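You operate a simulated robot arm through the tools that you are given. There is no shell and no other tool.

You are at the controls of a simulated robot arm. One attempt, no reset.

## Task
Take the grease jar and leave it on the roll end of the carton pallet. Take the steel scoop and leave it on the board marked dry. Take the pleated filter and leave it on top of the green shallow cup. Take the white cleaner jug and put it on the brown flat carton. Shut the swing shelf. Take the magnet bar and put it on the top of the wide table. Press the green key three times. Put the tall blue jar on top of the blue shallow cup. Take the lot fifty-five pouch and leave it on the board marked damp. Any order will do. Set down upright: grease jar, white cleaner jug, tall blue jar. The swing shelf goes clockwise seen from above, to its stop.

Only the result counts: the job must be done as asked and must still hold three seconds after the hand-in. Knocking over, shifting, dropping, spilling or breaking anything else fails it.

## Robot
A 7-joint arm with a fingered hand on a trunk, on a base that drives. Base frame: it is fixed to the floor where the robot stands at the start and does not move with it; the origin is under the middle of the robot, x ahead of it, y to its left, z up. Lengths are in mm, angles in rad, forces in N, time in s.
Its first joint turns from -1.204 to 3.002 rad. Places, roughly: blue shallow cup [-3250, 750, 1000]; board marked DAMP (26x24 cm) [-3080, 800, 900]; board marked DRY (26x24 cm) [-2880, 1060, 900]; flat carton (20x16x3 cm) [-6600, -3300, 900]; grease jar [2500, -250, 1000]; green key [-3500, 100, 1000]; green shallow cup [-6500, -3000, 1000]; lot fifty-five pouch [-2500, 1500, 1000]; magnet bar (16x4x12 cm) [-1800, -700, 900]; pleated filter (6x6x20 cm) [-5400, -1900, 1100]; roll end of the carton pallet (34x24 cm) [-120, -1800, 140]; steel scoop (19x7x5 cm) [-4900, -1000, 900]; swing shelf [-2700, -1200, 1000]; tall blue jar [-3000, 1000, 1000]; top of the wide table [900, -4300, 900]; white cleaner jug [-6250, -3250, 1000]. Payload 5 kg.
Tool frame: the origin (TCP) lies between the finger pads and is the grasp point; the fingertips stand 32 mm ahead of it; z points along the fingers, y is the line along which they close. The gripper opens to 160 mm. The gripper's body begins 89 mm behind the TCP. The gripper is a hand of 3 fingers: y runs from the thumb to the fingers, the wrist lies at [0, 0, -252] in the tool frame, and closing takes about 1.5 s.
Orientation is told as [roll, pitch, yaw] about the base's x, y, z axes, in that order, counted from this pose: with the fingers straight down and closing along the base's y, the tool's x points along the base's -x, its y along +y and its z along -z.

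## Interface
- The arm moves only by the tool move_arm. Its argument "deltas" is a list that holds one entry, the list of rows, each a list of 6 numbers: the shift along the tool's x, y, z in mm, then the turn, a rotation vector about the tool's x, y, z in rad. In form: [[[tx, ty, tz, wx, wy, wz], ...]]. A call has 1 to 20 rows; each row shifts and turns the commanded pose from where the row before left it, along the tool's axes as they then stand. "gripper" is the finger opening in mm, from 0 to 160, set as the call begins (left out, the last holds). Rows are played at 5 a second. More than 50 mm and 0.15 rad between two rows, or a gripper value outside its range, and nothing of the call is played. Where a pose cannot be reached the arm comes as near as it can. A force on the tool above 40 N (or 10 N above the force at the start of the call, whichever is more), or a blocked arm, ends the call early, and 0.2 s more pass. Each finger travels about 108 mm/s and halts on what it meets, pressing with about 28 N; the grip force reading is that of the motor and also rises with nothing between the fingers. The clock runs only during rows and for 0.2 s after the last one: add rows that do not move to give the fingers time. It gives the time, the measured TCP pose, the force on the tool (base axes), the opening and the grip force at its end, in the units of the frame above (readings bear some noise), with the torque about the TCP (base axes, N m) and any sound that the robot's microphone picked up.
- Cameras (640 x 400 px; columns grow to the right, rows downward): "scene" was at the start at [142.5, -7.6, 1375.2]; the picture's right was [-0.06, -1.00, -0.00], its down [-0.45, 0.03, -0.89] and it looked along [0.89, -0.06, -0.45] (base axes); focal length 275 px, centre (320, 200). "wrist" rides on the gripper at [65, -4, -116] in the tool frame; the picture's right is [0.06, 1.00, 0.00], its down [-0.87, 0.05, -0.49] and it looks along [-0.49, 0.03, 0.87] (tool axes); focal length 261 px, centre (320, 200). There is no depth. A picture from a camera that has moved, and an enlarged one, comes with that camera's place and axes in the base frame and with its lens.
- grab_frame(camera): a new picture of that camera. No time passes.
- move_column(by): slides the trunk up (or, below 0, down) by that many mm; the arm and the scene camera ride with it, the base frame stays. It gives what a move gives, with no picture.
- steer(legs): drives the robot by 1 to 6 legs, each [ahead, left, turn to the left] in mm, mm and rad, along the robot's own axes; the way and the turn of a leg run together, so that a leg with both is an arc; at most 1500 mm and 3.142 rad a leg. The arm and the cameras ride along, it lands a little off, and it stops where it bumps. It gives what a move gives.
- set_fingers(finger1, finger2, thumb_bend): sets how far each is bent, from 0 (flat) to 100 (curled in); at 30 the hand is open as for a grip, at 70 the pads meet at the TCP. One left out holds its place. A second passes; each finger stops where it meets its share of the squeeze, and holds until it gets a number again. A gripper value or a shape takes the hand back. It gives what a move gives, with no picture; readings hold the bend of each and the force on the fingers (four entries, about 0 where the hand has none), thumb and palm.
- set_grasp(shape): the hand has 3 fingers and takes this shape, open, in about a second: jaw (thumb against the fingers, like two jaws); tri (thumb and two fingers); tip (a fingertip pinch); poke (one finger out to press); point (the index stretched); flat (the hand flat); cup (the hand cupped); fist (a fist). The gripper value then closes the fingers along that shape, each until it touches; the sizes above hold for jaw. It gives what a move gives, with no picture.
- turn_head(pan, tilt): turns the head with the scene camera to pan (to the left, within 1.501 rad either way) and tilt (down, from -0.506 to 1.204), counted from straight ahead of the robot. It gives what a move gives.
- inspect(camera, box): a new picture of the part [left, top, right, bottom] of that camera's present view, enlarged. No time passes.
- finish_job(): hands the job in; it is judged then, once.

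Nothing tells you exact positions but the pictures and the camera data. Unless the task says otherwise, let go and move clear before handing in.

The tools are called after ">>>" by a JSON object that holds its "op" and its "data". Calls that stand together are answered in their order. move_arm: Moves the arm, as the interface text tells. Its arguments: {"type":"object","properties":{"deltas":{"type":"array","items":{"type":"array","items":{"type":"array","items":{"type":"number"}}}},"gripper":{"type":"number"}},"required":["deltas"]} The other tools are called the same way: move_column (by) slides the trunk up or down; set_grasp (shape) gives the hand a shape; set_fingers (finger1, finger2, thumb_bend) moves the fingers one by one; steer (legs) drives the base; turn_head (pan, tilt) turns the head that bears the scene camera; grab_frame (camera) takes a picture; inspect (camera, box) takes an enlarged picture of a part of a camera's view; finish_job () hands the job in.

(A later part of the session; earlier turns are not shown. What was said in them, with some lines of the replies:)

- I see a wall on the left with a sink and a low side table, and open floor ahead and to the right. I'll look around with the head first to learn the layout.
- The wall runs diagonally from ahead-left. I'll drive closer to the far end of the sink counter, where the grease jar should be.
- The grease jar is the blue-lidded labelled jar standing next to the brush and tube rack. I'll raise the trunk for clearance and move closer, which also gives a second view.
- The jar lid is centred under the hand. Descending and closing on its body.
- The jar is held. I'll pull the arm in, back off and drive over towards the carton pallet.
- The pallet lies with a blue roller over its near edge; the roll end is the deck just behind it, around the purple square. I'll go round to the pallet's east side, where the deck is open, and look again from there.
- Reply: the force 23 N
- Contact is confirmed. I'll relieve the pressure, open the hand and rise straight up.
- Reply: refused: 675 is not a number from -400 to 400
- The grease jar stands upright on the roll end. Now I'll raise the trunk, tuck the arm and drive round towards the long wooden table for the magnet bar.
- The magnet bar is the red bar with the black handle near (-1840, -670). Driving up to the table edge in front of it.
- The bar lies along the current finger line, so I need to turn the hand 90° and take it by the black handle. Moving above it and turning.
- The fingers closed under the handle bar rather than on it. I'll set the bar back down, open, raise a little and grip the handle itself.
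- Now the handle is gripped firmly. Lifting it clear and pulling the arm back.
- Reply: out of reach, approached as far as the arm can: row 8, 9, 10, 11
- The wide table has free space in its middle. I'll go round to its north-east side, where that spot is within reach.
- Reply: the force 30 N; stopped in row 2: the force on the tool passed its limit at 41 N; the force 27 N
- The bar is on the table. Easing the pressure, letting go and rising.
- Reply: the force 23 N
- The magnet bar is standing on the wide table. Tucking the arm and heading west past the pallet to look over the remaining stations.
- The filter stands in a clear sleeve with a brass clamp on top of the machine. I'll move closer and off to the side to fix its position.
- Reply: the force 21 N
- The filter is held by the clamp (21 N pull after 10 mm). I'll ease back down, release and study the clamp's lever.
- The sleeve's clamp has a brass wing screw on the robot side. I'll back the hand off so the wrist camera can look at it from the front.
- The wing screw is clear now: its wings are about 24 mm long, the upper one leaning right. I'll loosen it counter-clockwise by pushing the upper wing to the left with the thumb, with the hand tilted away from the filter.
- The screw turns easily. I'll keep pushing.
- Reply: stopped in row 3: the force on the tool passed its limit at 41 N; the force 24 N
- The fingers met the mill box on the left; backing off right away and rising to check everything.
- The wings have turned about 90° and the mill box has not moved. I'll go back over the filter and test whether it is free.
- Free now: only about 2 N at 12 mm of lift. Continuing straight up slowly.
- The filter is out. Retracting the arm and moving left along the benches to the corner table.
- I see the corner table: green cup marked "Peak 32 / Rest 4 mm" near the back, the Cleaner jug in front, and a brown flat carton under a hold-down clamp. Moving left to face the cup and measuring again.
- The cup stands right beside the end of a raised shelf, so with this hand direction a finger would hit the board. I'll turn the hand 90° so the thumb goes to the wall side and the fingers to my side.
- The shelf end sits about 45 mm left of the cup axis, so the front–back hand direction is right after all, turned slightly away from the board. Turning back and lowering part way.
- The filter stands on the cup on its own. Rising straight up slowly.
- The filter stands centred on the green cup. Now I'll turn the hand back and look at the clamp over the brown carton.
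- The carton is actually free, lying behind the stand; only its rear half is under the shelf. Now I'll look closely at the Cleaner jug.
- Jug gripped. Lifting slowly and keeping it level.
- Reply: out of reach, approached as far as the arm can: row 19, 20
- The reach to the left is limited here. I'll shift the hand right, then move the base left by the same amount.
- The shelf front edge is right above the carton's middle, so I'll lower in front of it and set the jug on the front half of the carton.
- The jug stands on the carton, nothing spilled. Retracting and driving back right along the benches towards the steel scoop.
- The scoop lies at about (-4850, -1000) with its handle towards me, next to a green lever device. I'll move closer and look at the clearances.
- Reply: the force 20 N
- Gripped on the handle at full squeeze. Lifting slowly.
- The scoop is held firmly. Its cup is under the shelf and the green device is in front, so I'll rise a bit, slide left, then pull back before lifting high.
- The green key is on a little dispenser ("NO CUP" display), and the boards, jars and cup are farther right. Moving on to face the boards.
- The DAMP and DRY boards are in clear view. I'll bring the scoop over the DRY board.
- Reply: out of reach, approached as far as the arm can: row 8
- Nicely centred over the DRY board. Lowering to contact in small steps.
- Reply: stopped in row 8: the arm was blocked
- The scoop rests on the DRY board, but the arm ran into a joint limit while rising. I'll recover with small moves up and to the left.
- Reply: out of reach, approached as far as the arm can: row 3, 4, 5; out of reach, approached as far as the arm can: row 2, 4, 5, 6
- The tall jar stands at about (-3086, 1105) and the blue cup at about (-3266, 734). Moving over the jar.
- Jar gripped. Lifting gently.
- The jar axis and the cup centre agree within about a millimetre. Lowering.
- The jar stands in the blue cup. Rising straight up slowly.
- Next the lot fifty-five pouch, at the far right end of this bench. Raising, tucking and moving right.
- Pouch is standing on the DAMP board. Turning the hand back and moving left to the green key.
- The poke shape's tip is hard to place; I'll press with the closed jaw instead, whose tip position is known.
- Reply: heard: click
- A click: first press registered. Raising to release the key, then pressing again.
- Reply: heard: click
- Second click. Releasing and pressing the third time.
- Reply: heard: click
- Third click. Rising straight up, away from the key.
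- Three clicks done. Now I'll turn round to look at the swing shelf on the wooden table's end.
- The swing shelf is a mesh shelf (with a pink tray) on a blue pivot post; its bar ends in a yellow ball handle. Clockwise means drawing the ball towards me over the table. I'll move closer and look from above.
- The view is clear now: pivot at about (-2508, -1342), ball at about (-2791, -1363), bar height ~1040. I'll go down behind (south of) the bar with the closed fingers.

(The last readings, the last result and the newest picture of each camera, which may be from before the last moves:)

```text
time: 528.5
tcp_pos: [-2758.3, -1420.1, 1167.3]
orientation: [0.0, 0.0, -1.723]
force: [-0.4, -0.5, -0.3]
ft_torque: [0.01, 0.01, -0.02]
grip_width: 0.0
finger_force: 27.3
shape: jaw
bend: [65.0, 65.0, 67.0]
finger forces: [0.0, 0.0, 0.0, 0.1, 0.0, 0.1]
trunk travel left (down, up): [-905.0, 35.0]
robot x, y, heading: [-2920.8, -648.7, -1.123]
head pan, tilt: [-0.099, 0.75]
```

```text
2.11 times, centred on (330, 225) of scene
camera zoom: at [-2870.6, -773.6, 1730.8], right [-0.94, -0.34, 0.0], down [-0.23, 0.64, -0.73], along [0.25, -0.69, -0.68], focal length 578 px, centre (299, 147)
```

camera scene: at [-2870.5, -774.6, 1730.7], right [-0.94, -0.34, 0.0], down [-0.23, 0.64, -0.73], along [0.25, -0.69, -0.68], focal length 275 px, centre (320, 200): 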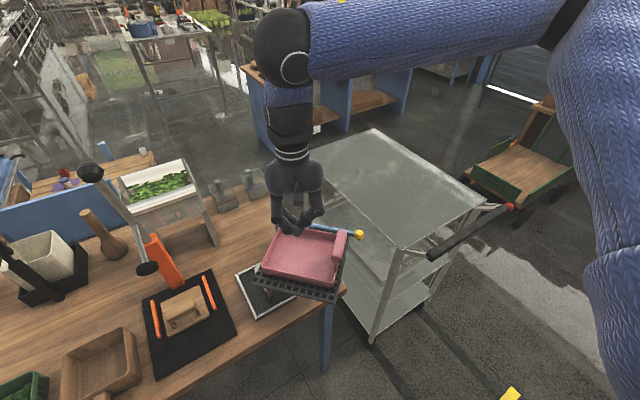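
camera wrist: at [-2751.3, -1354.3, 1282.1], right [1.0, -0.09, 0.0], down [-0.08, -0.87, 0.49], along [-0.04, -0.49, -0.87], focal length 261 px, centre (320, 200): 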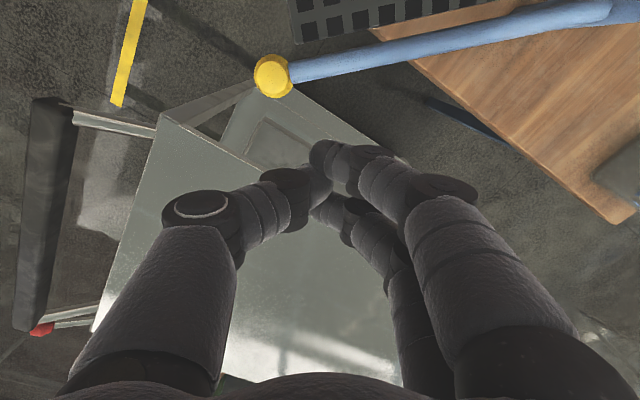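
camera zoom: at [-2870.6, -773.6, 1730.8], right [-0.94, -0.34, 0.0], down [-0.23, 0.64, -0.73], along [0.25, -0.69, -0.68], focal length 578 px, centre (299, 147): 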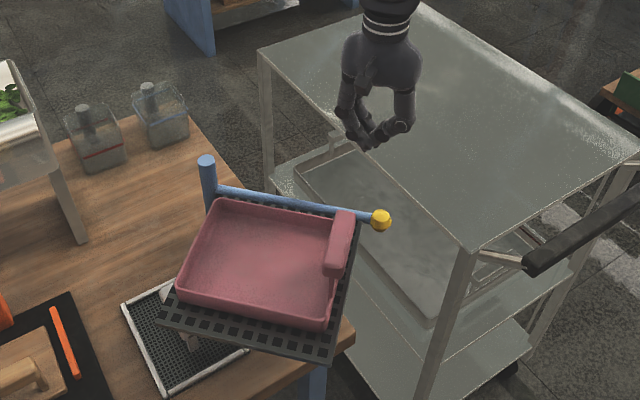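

>>> {"op": "move_arm", "data": {"deltas": [[[0, 0, 40, 0, 0, 0], [0, 0, 40, 0, 0, 0], [0, 0, 28, 0, 0, 0], [0, 0, 0, 0, 0, 0]]]}}

>>> {"op": "grab_frame", "data": {"camera": "wrist"}}

>>> {"op": "inspect", "data": {"camera": "scene", "box": [250, 150, 410, 310]}}

```text
time: 529.5
tcp_pos: [-2757.3, -1419.2, 1058.4]
orientation: [0.0, 0.003, -1.725]
force: [-0.5, -0.3, 0.9]
ft_torque: [-0.02, 0.03, 0.02]
grip_width: 0.1
finger_force: 28.1
shape: jaw
bend: [65.0, 65.0, 67.0]
finger forces: [0.0, 0.0, 0.0, 0.0, 0.0, 0.0]
trunk travel left (down, up): [-905.0, 35.0]
robot x, y, heading: [-2919.6, -647.8, -1.128]
head pan, tilt: [-0.099, 0.75]
```

```text
taken
camera wrist: at [-2750.4, -1353.9, 1173.9], right [1.0, -0.09, 0.0], down [-0.08, -0.87, 0.49], along [-0.04, -0.49, -0.87], focal length 261 px, centre (320, 200)
```

wrist: 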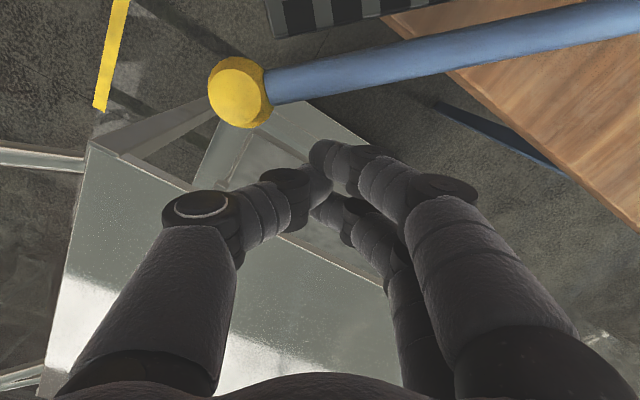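

```text
2.50 times, centred on (330, 230) of scene
camera zoom: at [-2870.5, -774.3, 1730.7], right [-0.94, -0.34, 0.0], down [-0.23, 0.64, -0.73], along [0.25, -0.69, -0.68], focal length 686 px, centre (295, 125)
```

zoom: 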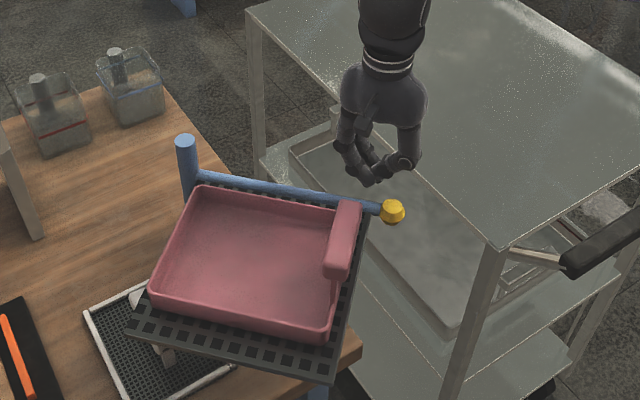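

>>> {"op": "move_arm", "data": {"deltas": [[[10, -2, 0, 0, 0, 0], [10, -2, 0, 0, 0, 0], [0, 0, 0, 0, 0, 0]]]}}

>>> {"op": "inspect", "data": {"camera": "wrist", "box": [180, 30, 460, 230]}}

>>> {"op": "move_arm", "data": {"deltas": [[[10, -2, 0, 0, 0, 0], [0, 0, 0, 0, 0, 0]]]}}

>>> {"op": "inspect", "data": {"camera": "wrist", "box": [180, 30, 460, 230]}}

```text
time: 530.4
tcp_pos: [-2758.8, -1398.5, 1058.9]
orientation: [-0.002, 0.002, -1.724]
force: [-0.1, 0.1, -0.4]
ft_torque: [0.04, -0.01, 0.0]
grip_width: 0.0
finger_force: 27.4
shape: jaw
bend: [65.0, 65.0, 67.0]
finger forces: [0.0, 0.0, 0.0, 0.0, 0.0, 0.0]
trunk travel left (down, up): [-905.0, 35.0]
robot x, y, heading: [-2923.8, -650.7, -1.132]
head pan, tilt: [-0.099, 0.75]
```

```text
2.00 times, centred on (320, 130) of wrist
camera zoom: at [-2752.2, -1333.4, 1175.3], right [1.0, -0.09, 0.0], down [-0.08, -0.87, 0.49], along [-0.04, -0.49, -0.87], focal length 521 px, centre (320, 340)
```

zoom: 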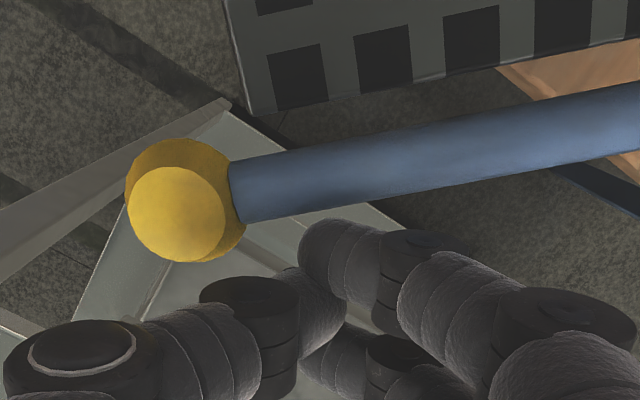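

```text
time: 531.0
tcp_pos: [-2759.5, -1389.0, 1059.1]
orientation: [0.0, 0.003, -1.725]
force: [-0.7, -0.5, -0.1]
ft_torque: [0.0, -0.03, -0.01]
grip_width: 0.0
finger_force: 28.3
shape: jaw
bend: [65.0, 65.0, 67.0]
finger forces: [0.1, 0.0, 0.0, 0.0, 0.0, 0.1]
trunk travel left (down, up): [-905.0, 35.0]
robot x, y, heading: [-2917.0, -651.0, -1.126]
head pan, tilt: [-0.099, 0.75]
```

```text
2.00 times, centred on (320, 130) of wrist
camera zoom: at [-2753.0, -1323.3, 1175.8], right [1.0, -0.09, 0.0], down [-0.08, -0.87, 0.49], along [-0.04, -0.49, -0.87], focal length 521 px, centre (320, 340)
```

zoom: 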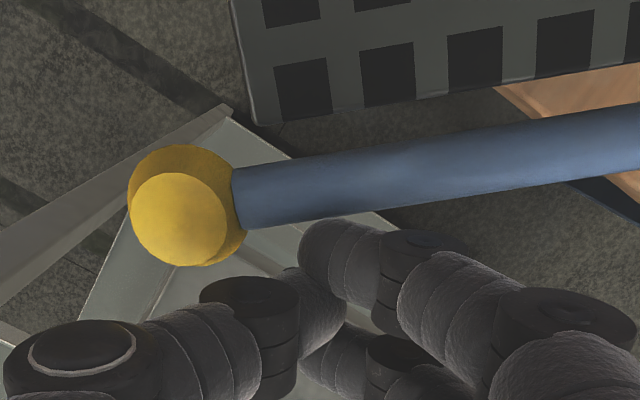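

The bar is already moving with almost no force. I'll follow the arc in small steps.

>>> {"op": "move_arm", "data": {"deltas": [[[10.6, -1.5, 0, 0, 0, 0], [10.6, -1.5, 0, 0, 0, 0], [12.4, -1.9, 0, 0, 0, 0], [12.4, -1.9, 0, 0, 0, 0], [12.4, -1.9, 0, 0, 0, 0], [12.4, -1.9, 0, 0, 0, 0], [0, 0, 0, 0, 0, 0]]]}}

>>> {"op": "inspect", "data": {"camera": "scene", "box": [210, 150, 410, 330]}}

>>> {"op": "grab_frame", "data": {"camera": "wrist"}}

```text
time: 532.5
tcp_pos: [-2760.0, -1318.9, 1060.0]
orientation: [0.001, 0.002, -1.722]
force: [1.4, -0.1, -0.2]
ft_torque: [0.02, 0.0, -0.02]
grip_width: 0.2
finger_force: 28.0
shape: jaw
bend: [65.0, 65.0, 67.0]
finger forces: [0.1, 0.0, 0.0, 0.0, 0.0, 0.0]
trunk travel left (down, up): [-905.0, 35.0]
robot x, y, heading: [-2920.7, -648.9, -1.127]
head pan, tilt: [-0.099, 0.75]
```

```text
2.22 times, centred on (310, 240) of scene
camera zoom: at [-2870.7, -774.8, 1730.7], right [-0.94, -0.34, 0.0], down [-0.23, 0.64, -0.73], along [0.25, -0.69, -0.68], focal length 610 px, centre (342, 111)
```

zoom: 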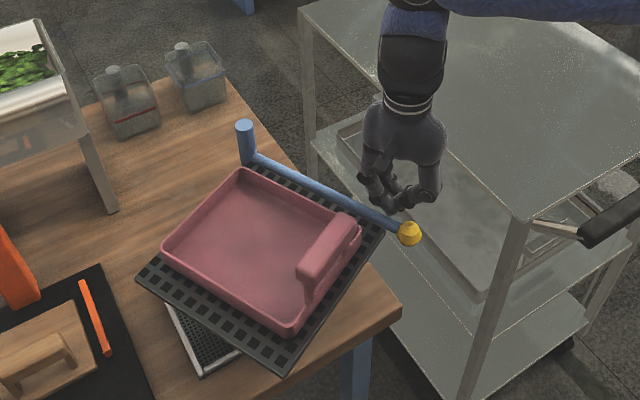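

```text
taken
camera wrist: at [-2754.1, -1253.5, 1175.5], right [1.0, -0.09, 0.0], down [-0.08, -0.87, 0.49], along [-0.04, -0.49, -0.87], focal length 261 px, centre (320, 200)
```

wrist: 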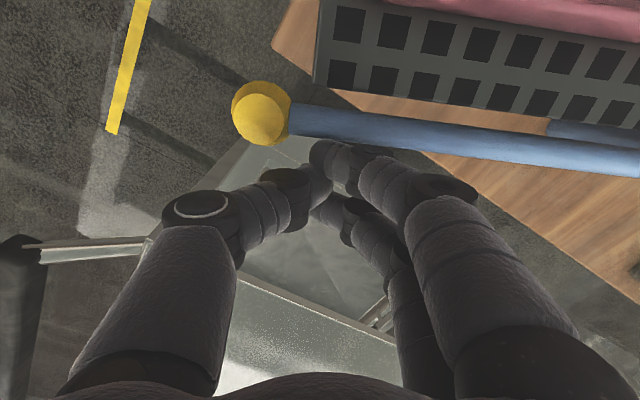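

>>> {"op": "move_arm", "data": {"deltas": [[[13.1, 0, 0, 0, 0, 0.05], [13.1, -0.5, 0, 0, 0, 0.05], [13.1, -1, 0, 0, 0, 0.05], [13.1, -1.5, 0, 0, 0, 0.05], [0, 0, 0, 0, 0, 0]]]}}

>>> {"op": "inspect", "data": {"camera": "scene", "box": [210, 150, 410, 330]}}

```text
time: 533.8
tcp_pos: [-2751.5, -1265.0, 1062.0]
orientation: [0.0, 0.002, -1.925]
force: [0.4, 0.4, 0.1]
ft_torque: [0.04, 0.0, -0.01]
grip_width: 0.1
finger_force: 28.0
shape: jaw
bend: [65.0, 65.0, 67.0]
finger forces: [0.1, 0.1, 0.0, 0.0, 0.0, 0.1]
trunk travel left (down, up): [-905.0, 35.0]
robot x, y, heading: [-2918.7, -646.5, -1.127]
head pan, tilt: [-0.099, 0.75]
```

```text
2.22 times, centred on (310, 240) of scene
camera zoom: at [-2871.0, -774.8, 1730.7], right [-0.94, -0.34, 0.0], down [-0.23, 0.64, -0.73], along [0.25, -0.69, -0.68], focal length 610 px, centre (342, 111)
```

zoom: 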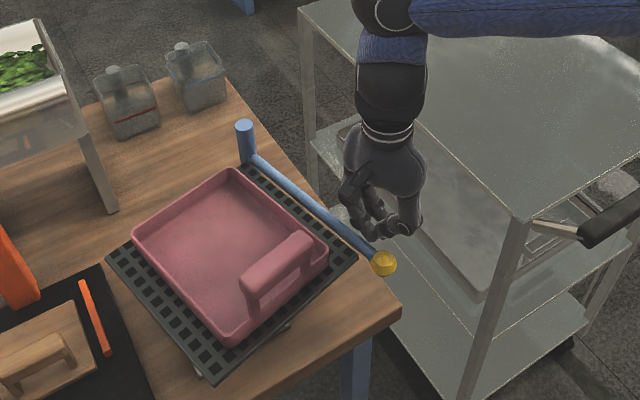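

>>> {"op": "move_arm", "data": {"deltas": [[[12.2, 1.2, 0, 0, 0, 0.05], [12.2, 0.6, 0, 0, 0, 0.05], [12.2, 0, 0, 0, 0, 0.05], [12.2, -0.5, 0, 0, 0, 0.05], [0, 0, 0, 0, 0, 0]]]}}

>>> {"op": "inspect", "data": {"camera": "scene", "box": [210, 150, 410, 330]}}

>>> {"op": "grab_frame", "data": {"camera": "wrist"}}

```text
time: 535.0
tcp_pos: [-2728.5, -1220.5, 1060.5]
orientation: [0.0, 0.0, -2.124]
force: [0.4, -0.4, -0.1]
ft_torque: [0.0, -0.05, 0.01]
grip_width: 0.0
finger_force: 27.5
shape: jaw
bend: [65.0, 65.0, 67.0]
finger forces: [0.0, 0.0, 0.0, 0.0, 0.0, 0.0]
trunk travel left (down, up): [-905.0, 35.0]
robot x, y, heading: [-2922.0, -650.1, -1.126]
head pan, tilt: [-0.099, 0.75]
```

```text
2.22 times, centred on (310, 240) of scene
camera zoom: at [-2871.2, -774.7, 1730.7], right [-0.94, -0.34, 0.0], down [-0.23, 0.64, -0.73], along [0.25, -0.69, -0.68], focal length 610 px, centre (342, 111)
```

zoom: 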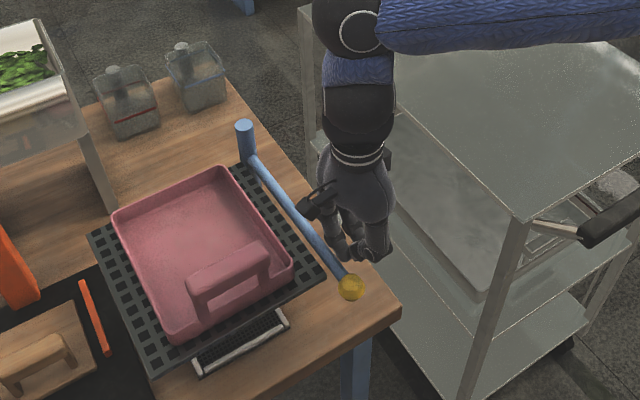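

```text
taken
camera wrist: at [-2697.8, -1163.0, 1176.7], right [0.88, -0.47, 0.0], down [-0.41, -0.77, 0.49], along [-0.23, -0.43, -0.87], focal length 261 px, centre (320, 200)
```

wrist: 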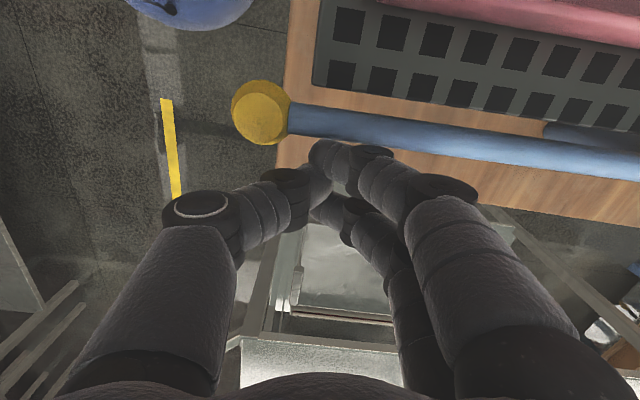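

>>> {"op": "move_arm", "data": {"deltas": [[[12.2, 1, 0, 0, 0, 0.05], [12.2, 0.4, 0, 0, 0, 0.05], [0, 0, 0, 0, 0, 0]]]}}

>>> {"op": "move_arm", "data": {"deltas": [[[12.2, 0.5, 0, 0, 0, 0.05], [12.2, 0, 0, 0, 0, 0.05], [0, 0, 0, 0, 0, 0]]]}}

>>> {"op": "inspect", "data": {"camera": "scene", "box": [210, 150, 410, 330]}}

```text
time: 535.5
tcp_pos: [-2723.5, -1213.8, 1061.0]
orientation: [-0.003, -0.01, -2.198]
force: [-5.8, -8.9, -2.7]
ft_torque: [-0.28, 0.22, -0.02]
grip_width: 0.0
finger_force: 28.3
shape: jaw
bend: [65.0, 65.0, 67.0]
finger forces: [0.1, 0.0, 0.0, 0.0, 0.0, 0.0]
trunk travel left (down, up): [-905.0, 35.0]
robot x, y, heading: [-2923.0, -649.3, -1.129]
head pan, tilt: [-0.099, 0.75]
stopped in row 2: the force on the tool passed its limit at 50 N (the readings are from after the stop); the commanded pose is now the measured one
```

```text
time: 535.8
tcp_pos: [-2724.8, -1214.8, 1060.3]
orientation: [-0.002, -0.02, -2.225]
force: [-5.1, -6.7, -1.5]
ft_torque: [-0.24, 0.21, 0.01]
grip_width: 0.3
finger_force: 28.1
shape: jaw
bend: [66.0, 65.0, 67.0]
finger forces: [0.1, 0.1, 0.1, 0.0, 0.1, 0.0]
trunk travel left (down, up): [-905.0, 35.0]
robot x, y, heading: [-2921.6, -646.2, -1.132]
head pan, tilt: [-0.099, 0.75]
stopped in row 1: the force on the tool passed its limit at 47 N (the readings are from after the stop); the commanded pose is now the measured one
```

```text
2.22 times, centred on (310, 240) of scene
camera zoom: at [-2871.1, -775.7, 1730.6], right [-0.94, -0.33, 0.0], down [-0.23, 0.64, -0.73], along [0.24, -0.69, -0.68], focal length 610 px, centre (342, 111)
```

zoom: 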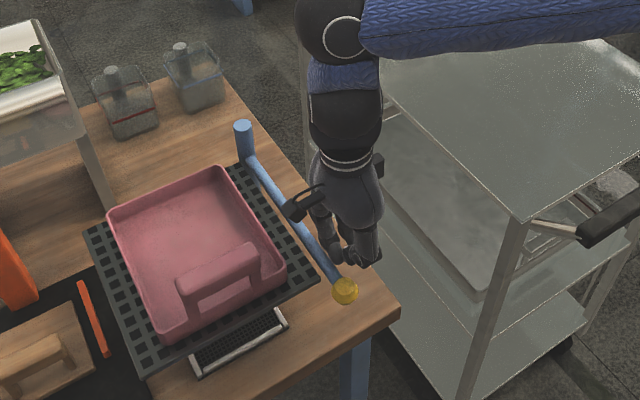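

The bar met a hard stop (now parallel to the table's end). I'll back the hand straight off and check that it stays.

>>> {"op": "move_arm", "data": {"deltas": [[[-10, 0, 0, 0, 0, 0], [-20, 0, 0, 0, 0, 0], [-25, 0, 0, 0, 0, 0], [0, 0, 0, 0, 0, 0]]]}}

>>> {"op": "inspect", "data": {"camera": "scene", "box": [210, 150, 410, 330]}}

>>> {"op": "grab_frame", "data": {"camera": "wrist"}}

```text
time: 536.8
tcp_pos: [-2756.4, -1255.6, 1060.3]
orientation: [-0.002, -0.02, -2.224]
force: [-0.6, 0.2, 0.1]
ft_torque: [-0.01, -0.02, 0.04]
grip_width: 0.0
finger_force: 28.5
shape: jaw
bend: [66.0, 65.0, 67.0]
finger forces: [0.0, 0.1, 0.0, 0.0, 0.1, 0.0]
trunk travel left (down, up): [-905.0, 35.0]
robot x, y, heading: [-2919.6, -650.1, -1.129]
head pan, tilt: [-0.099, 0.75]
```

```text
2.22 times, centred on (310, 240) of scene
camera zoom: at [-2870.0, -774.7, 1730.7], right [-0.94, -0.33, 0.0], down [-0.23, 0.64, -0.73], along [0.24, -0.69, -0.68], focal length 610 px, centre (342, 111)
```

zoom: 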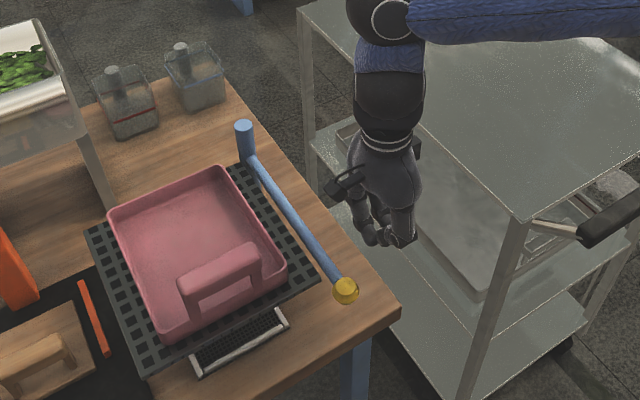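

```text
taken
camera wrist: at [-2718.1, -1199.8, 1174.7], right [0.83, -0.56, 0.0], down [-0.48, -0.72, 0.51], along [-0.29, -0.42, -0.86], focal length 261 px, centre (320, 200)
```

wrist: 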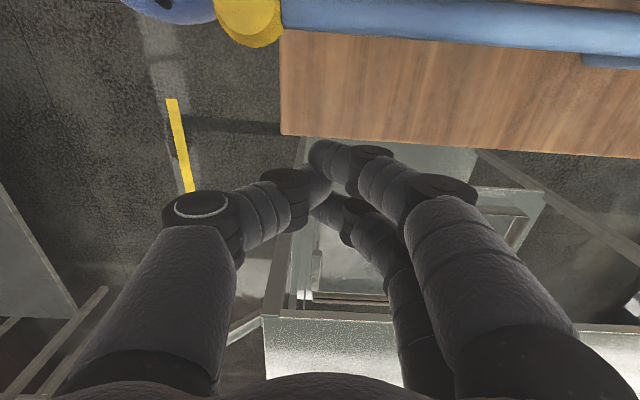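

>>> {"op": "move_arm", "data": {"deltas": [[[0, 0, -40, 0, 0, 0], [0, 0, -40, 0, 0, 0], [0, 0, -40, 0, 0, 0], [0, 0, -40, 0, 0, 0], [0, 0, -40, 0, 0, 0], [0, 0, -30, 0, 0, 0], [0, 0, 0, 0, 0, 0]]]}}

>>> {"op": "grab_frame", "data": {"camera": "scene"}}

>>> {"op": "grab_frame", "data": {"camera": "wrist"}}

```text
time: 538.4
tcp_pos: [-2754.6, -1254.0, 1290.4]
orientation: [0.0, -0.018, -2.226]
force: [-0.2, -0.2, -0.1]
ft_torque: [0.01, -0.01, 0.0]
grip_width: 0.1
finger_force: 28.2
shape: jaw
bend: [66.0, 65.0, 67.0]
finger forces: [0.1, 0.0, 0.1, 0.1, 0.0, 0.0]
trunk travel left (down, up): [-905.0, 35.0]
robot x, y, heading: [-2922.8, -648.6, -1.126]
head pan, tilt: [-0.099, 0.75]
```

```text
taken
camera scene: at [-2870.8, -775.8, 1730.6], right [-0.94, -0.33, 0.0], down [-0.23, 0.64, -0.73], along [0.24, -0.69, -0.68], focal length 275 px, centre (320, 200)
```

scene: 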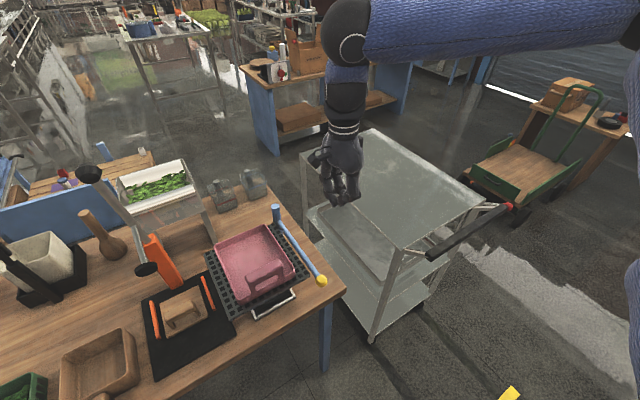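

```text
taken
camera wrist: at [-2715.6, -1197.0, 1405.7], right [0.83, -0.56, 0.0], down [-0.48, -0.72, 0.51], along [-0.29, -0.42, -0.86], focal length 261 px, centre (320, 200)
```

wrist: 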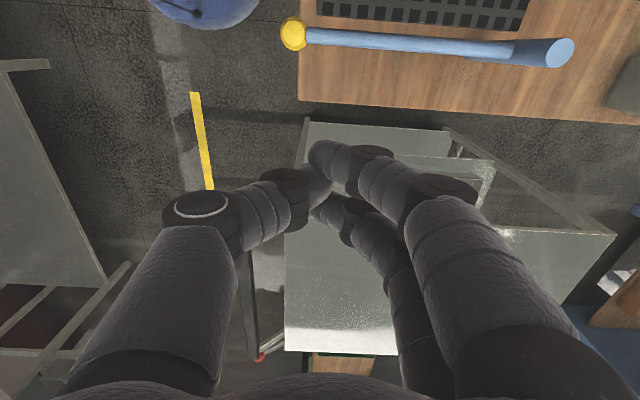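

>>> {"op": "inspect", "data": {"camera": "scene", "box": [140, 200, 340, 350]}}

```text
2.67 times, centred on (240, 275) of scene
camera zoom: at [-2870.8, -775.8, 1730.6], right [-0.94, -0.33, 0.0], down [-0.23, 0.64, -0.73], along [0.24, -0.69, -0.68], focal length 732 px, centre (533, 0)
```

zoom: 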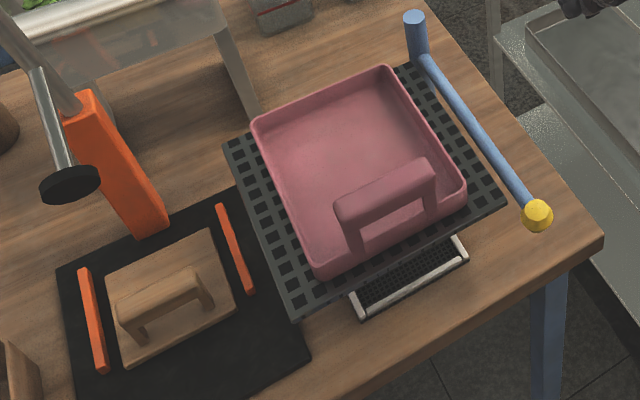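

The shelf is shut against its stop, nothing else has moved, and the hand is clear. All nine items are done as asked, so I'm handing in.

>>> {"op": "finish_job", "data": {}}

```text
The job is handed in.
```

I finished all nine items and handed in the job; no score came back. Everything was in place the last time I saw it. I didn't drive back for a final look at the finished stations.

| Item | Result |
|---|---|
| Grease jar | Upright on the pallet deck behind the blue roller. I took that to be the roll end, and set it about 6 cm from the rough centre you gave. |
| Steel scoop | On the DRY board. |
| Pleated filter | Standing in the recess of the green cup. |
| White cleaner jug | Upright on the front half of the brown carton, because a shelf covers the rear half. No spill seen. |
| Swing shelf | Swung clockwise to a hard stop (about 50 N). It stayed there after I backed off. |
| Magnet bar | Standing on the wide table. |
| Green key | Pressed three times, each with a click. The display read "NO CUP" before and after. |
| Tall blue jar | Upright in the recess of the blue cup. |
| Lot 55 pouch | Standing on the DAMP board. |

- **Filter clamp:** the filter was held by a clamp, so I turned its brass wing screw about a quarter turn to free it. I left the screw loose.
- **Mill box bump:** while turning that screw, the fingers pressed against the mill control box (force limit about 40 N). The pictures before and after show it hadn't moved.
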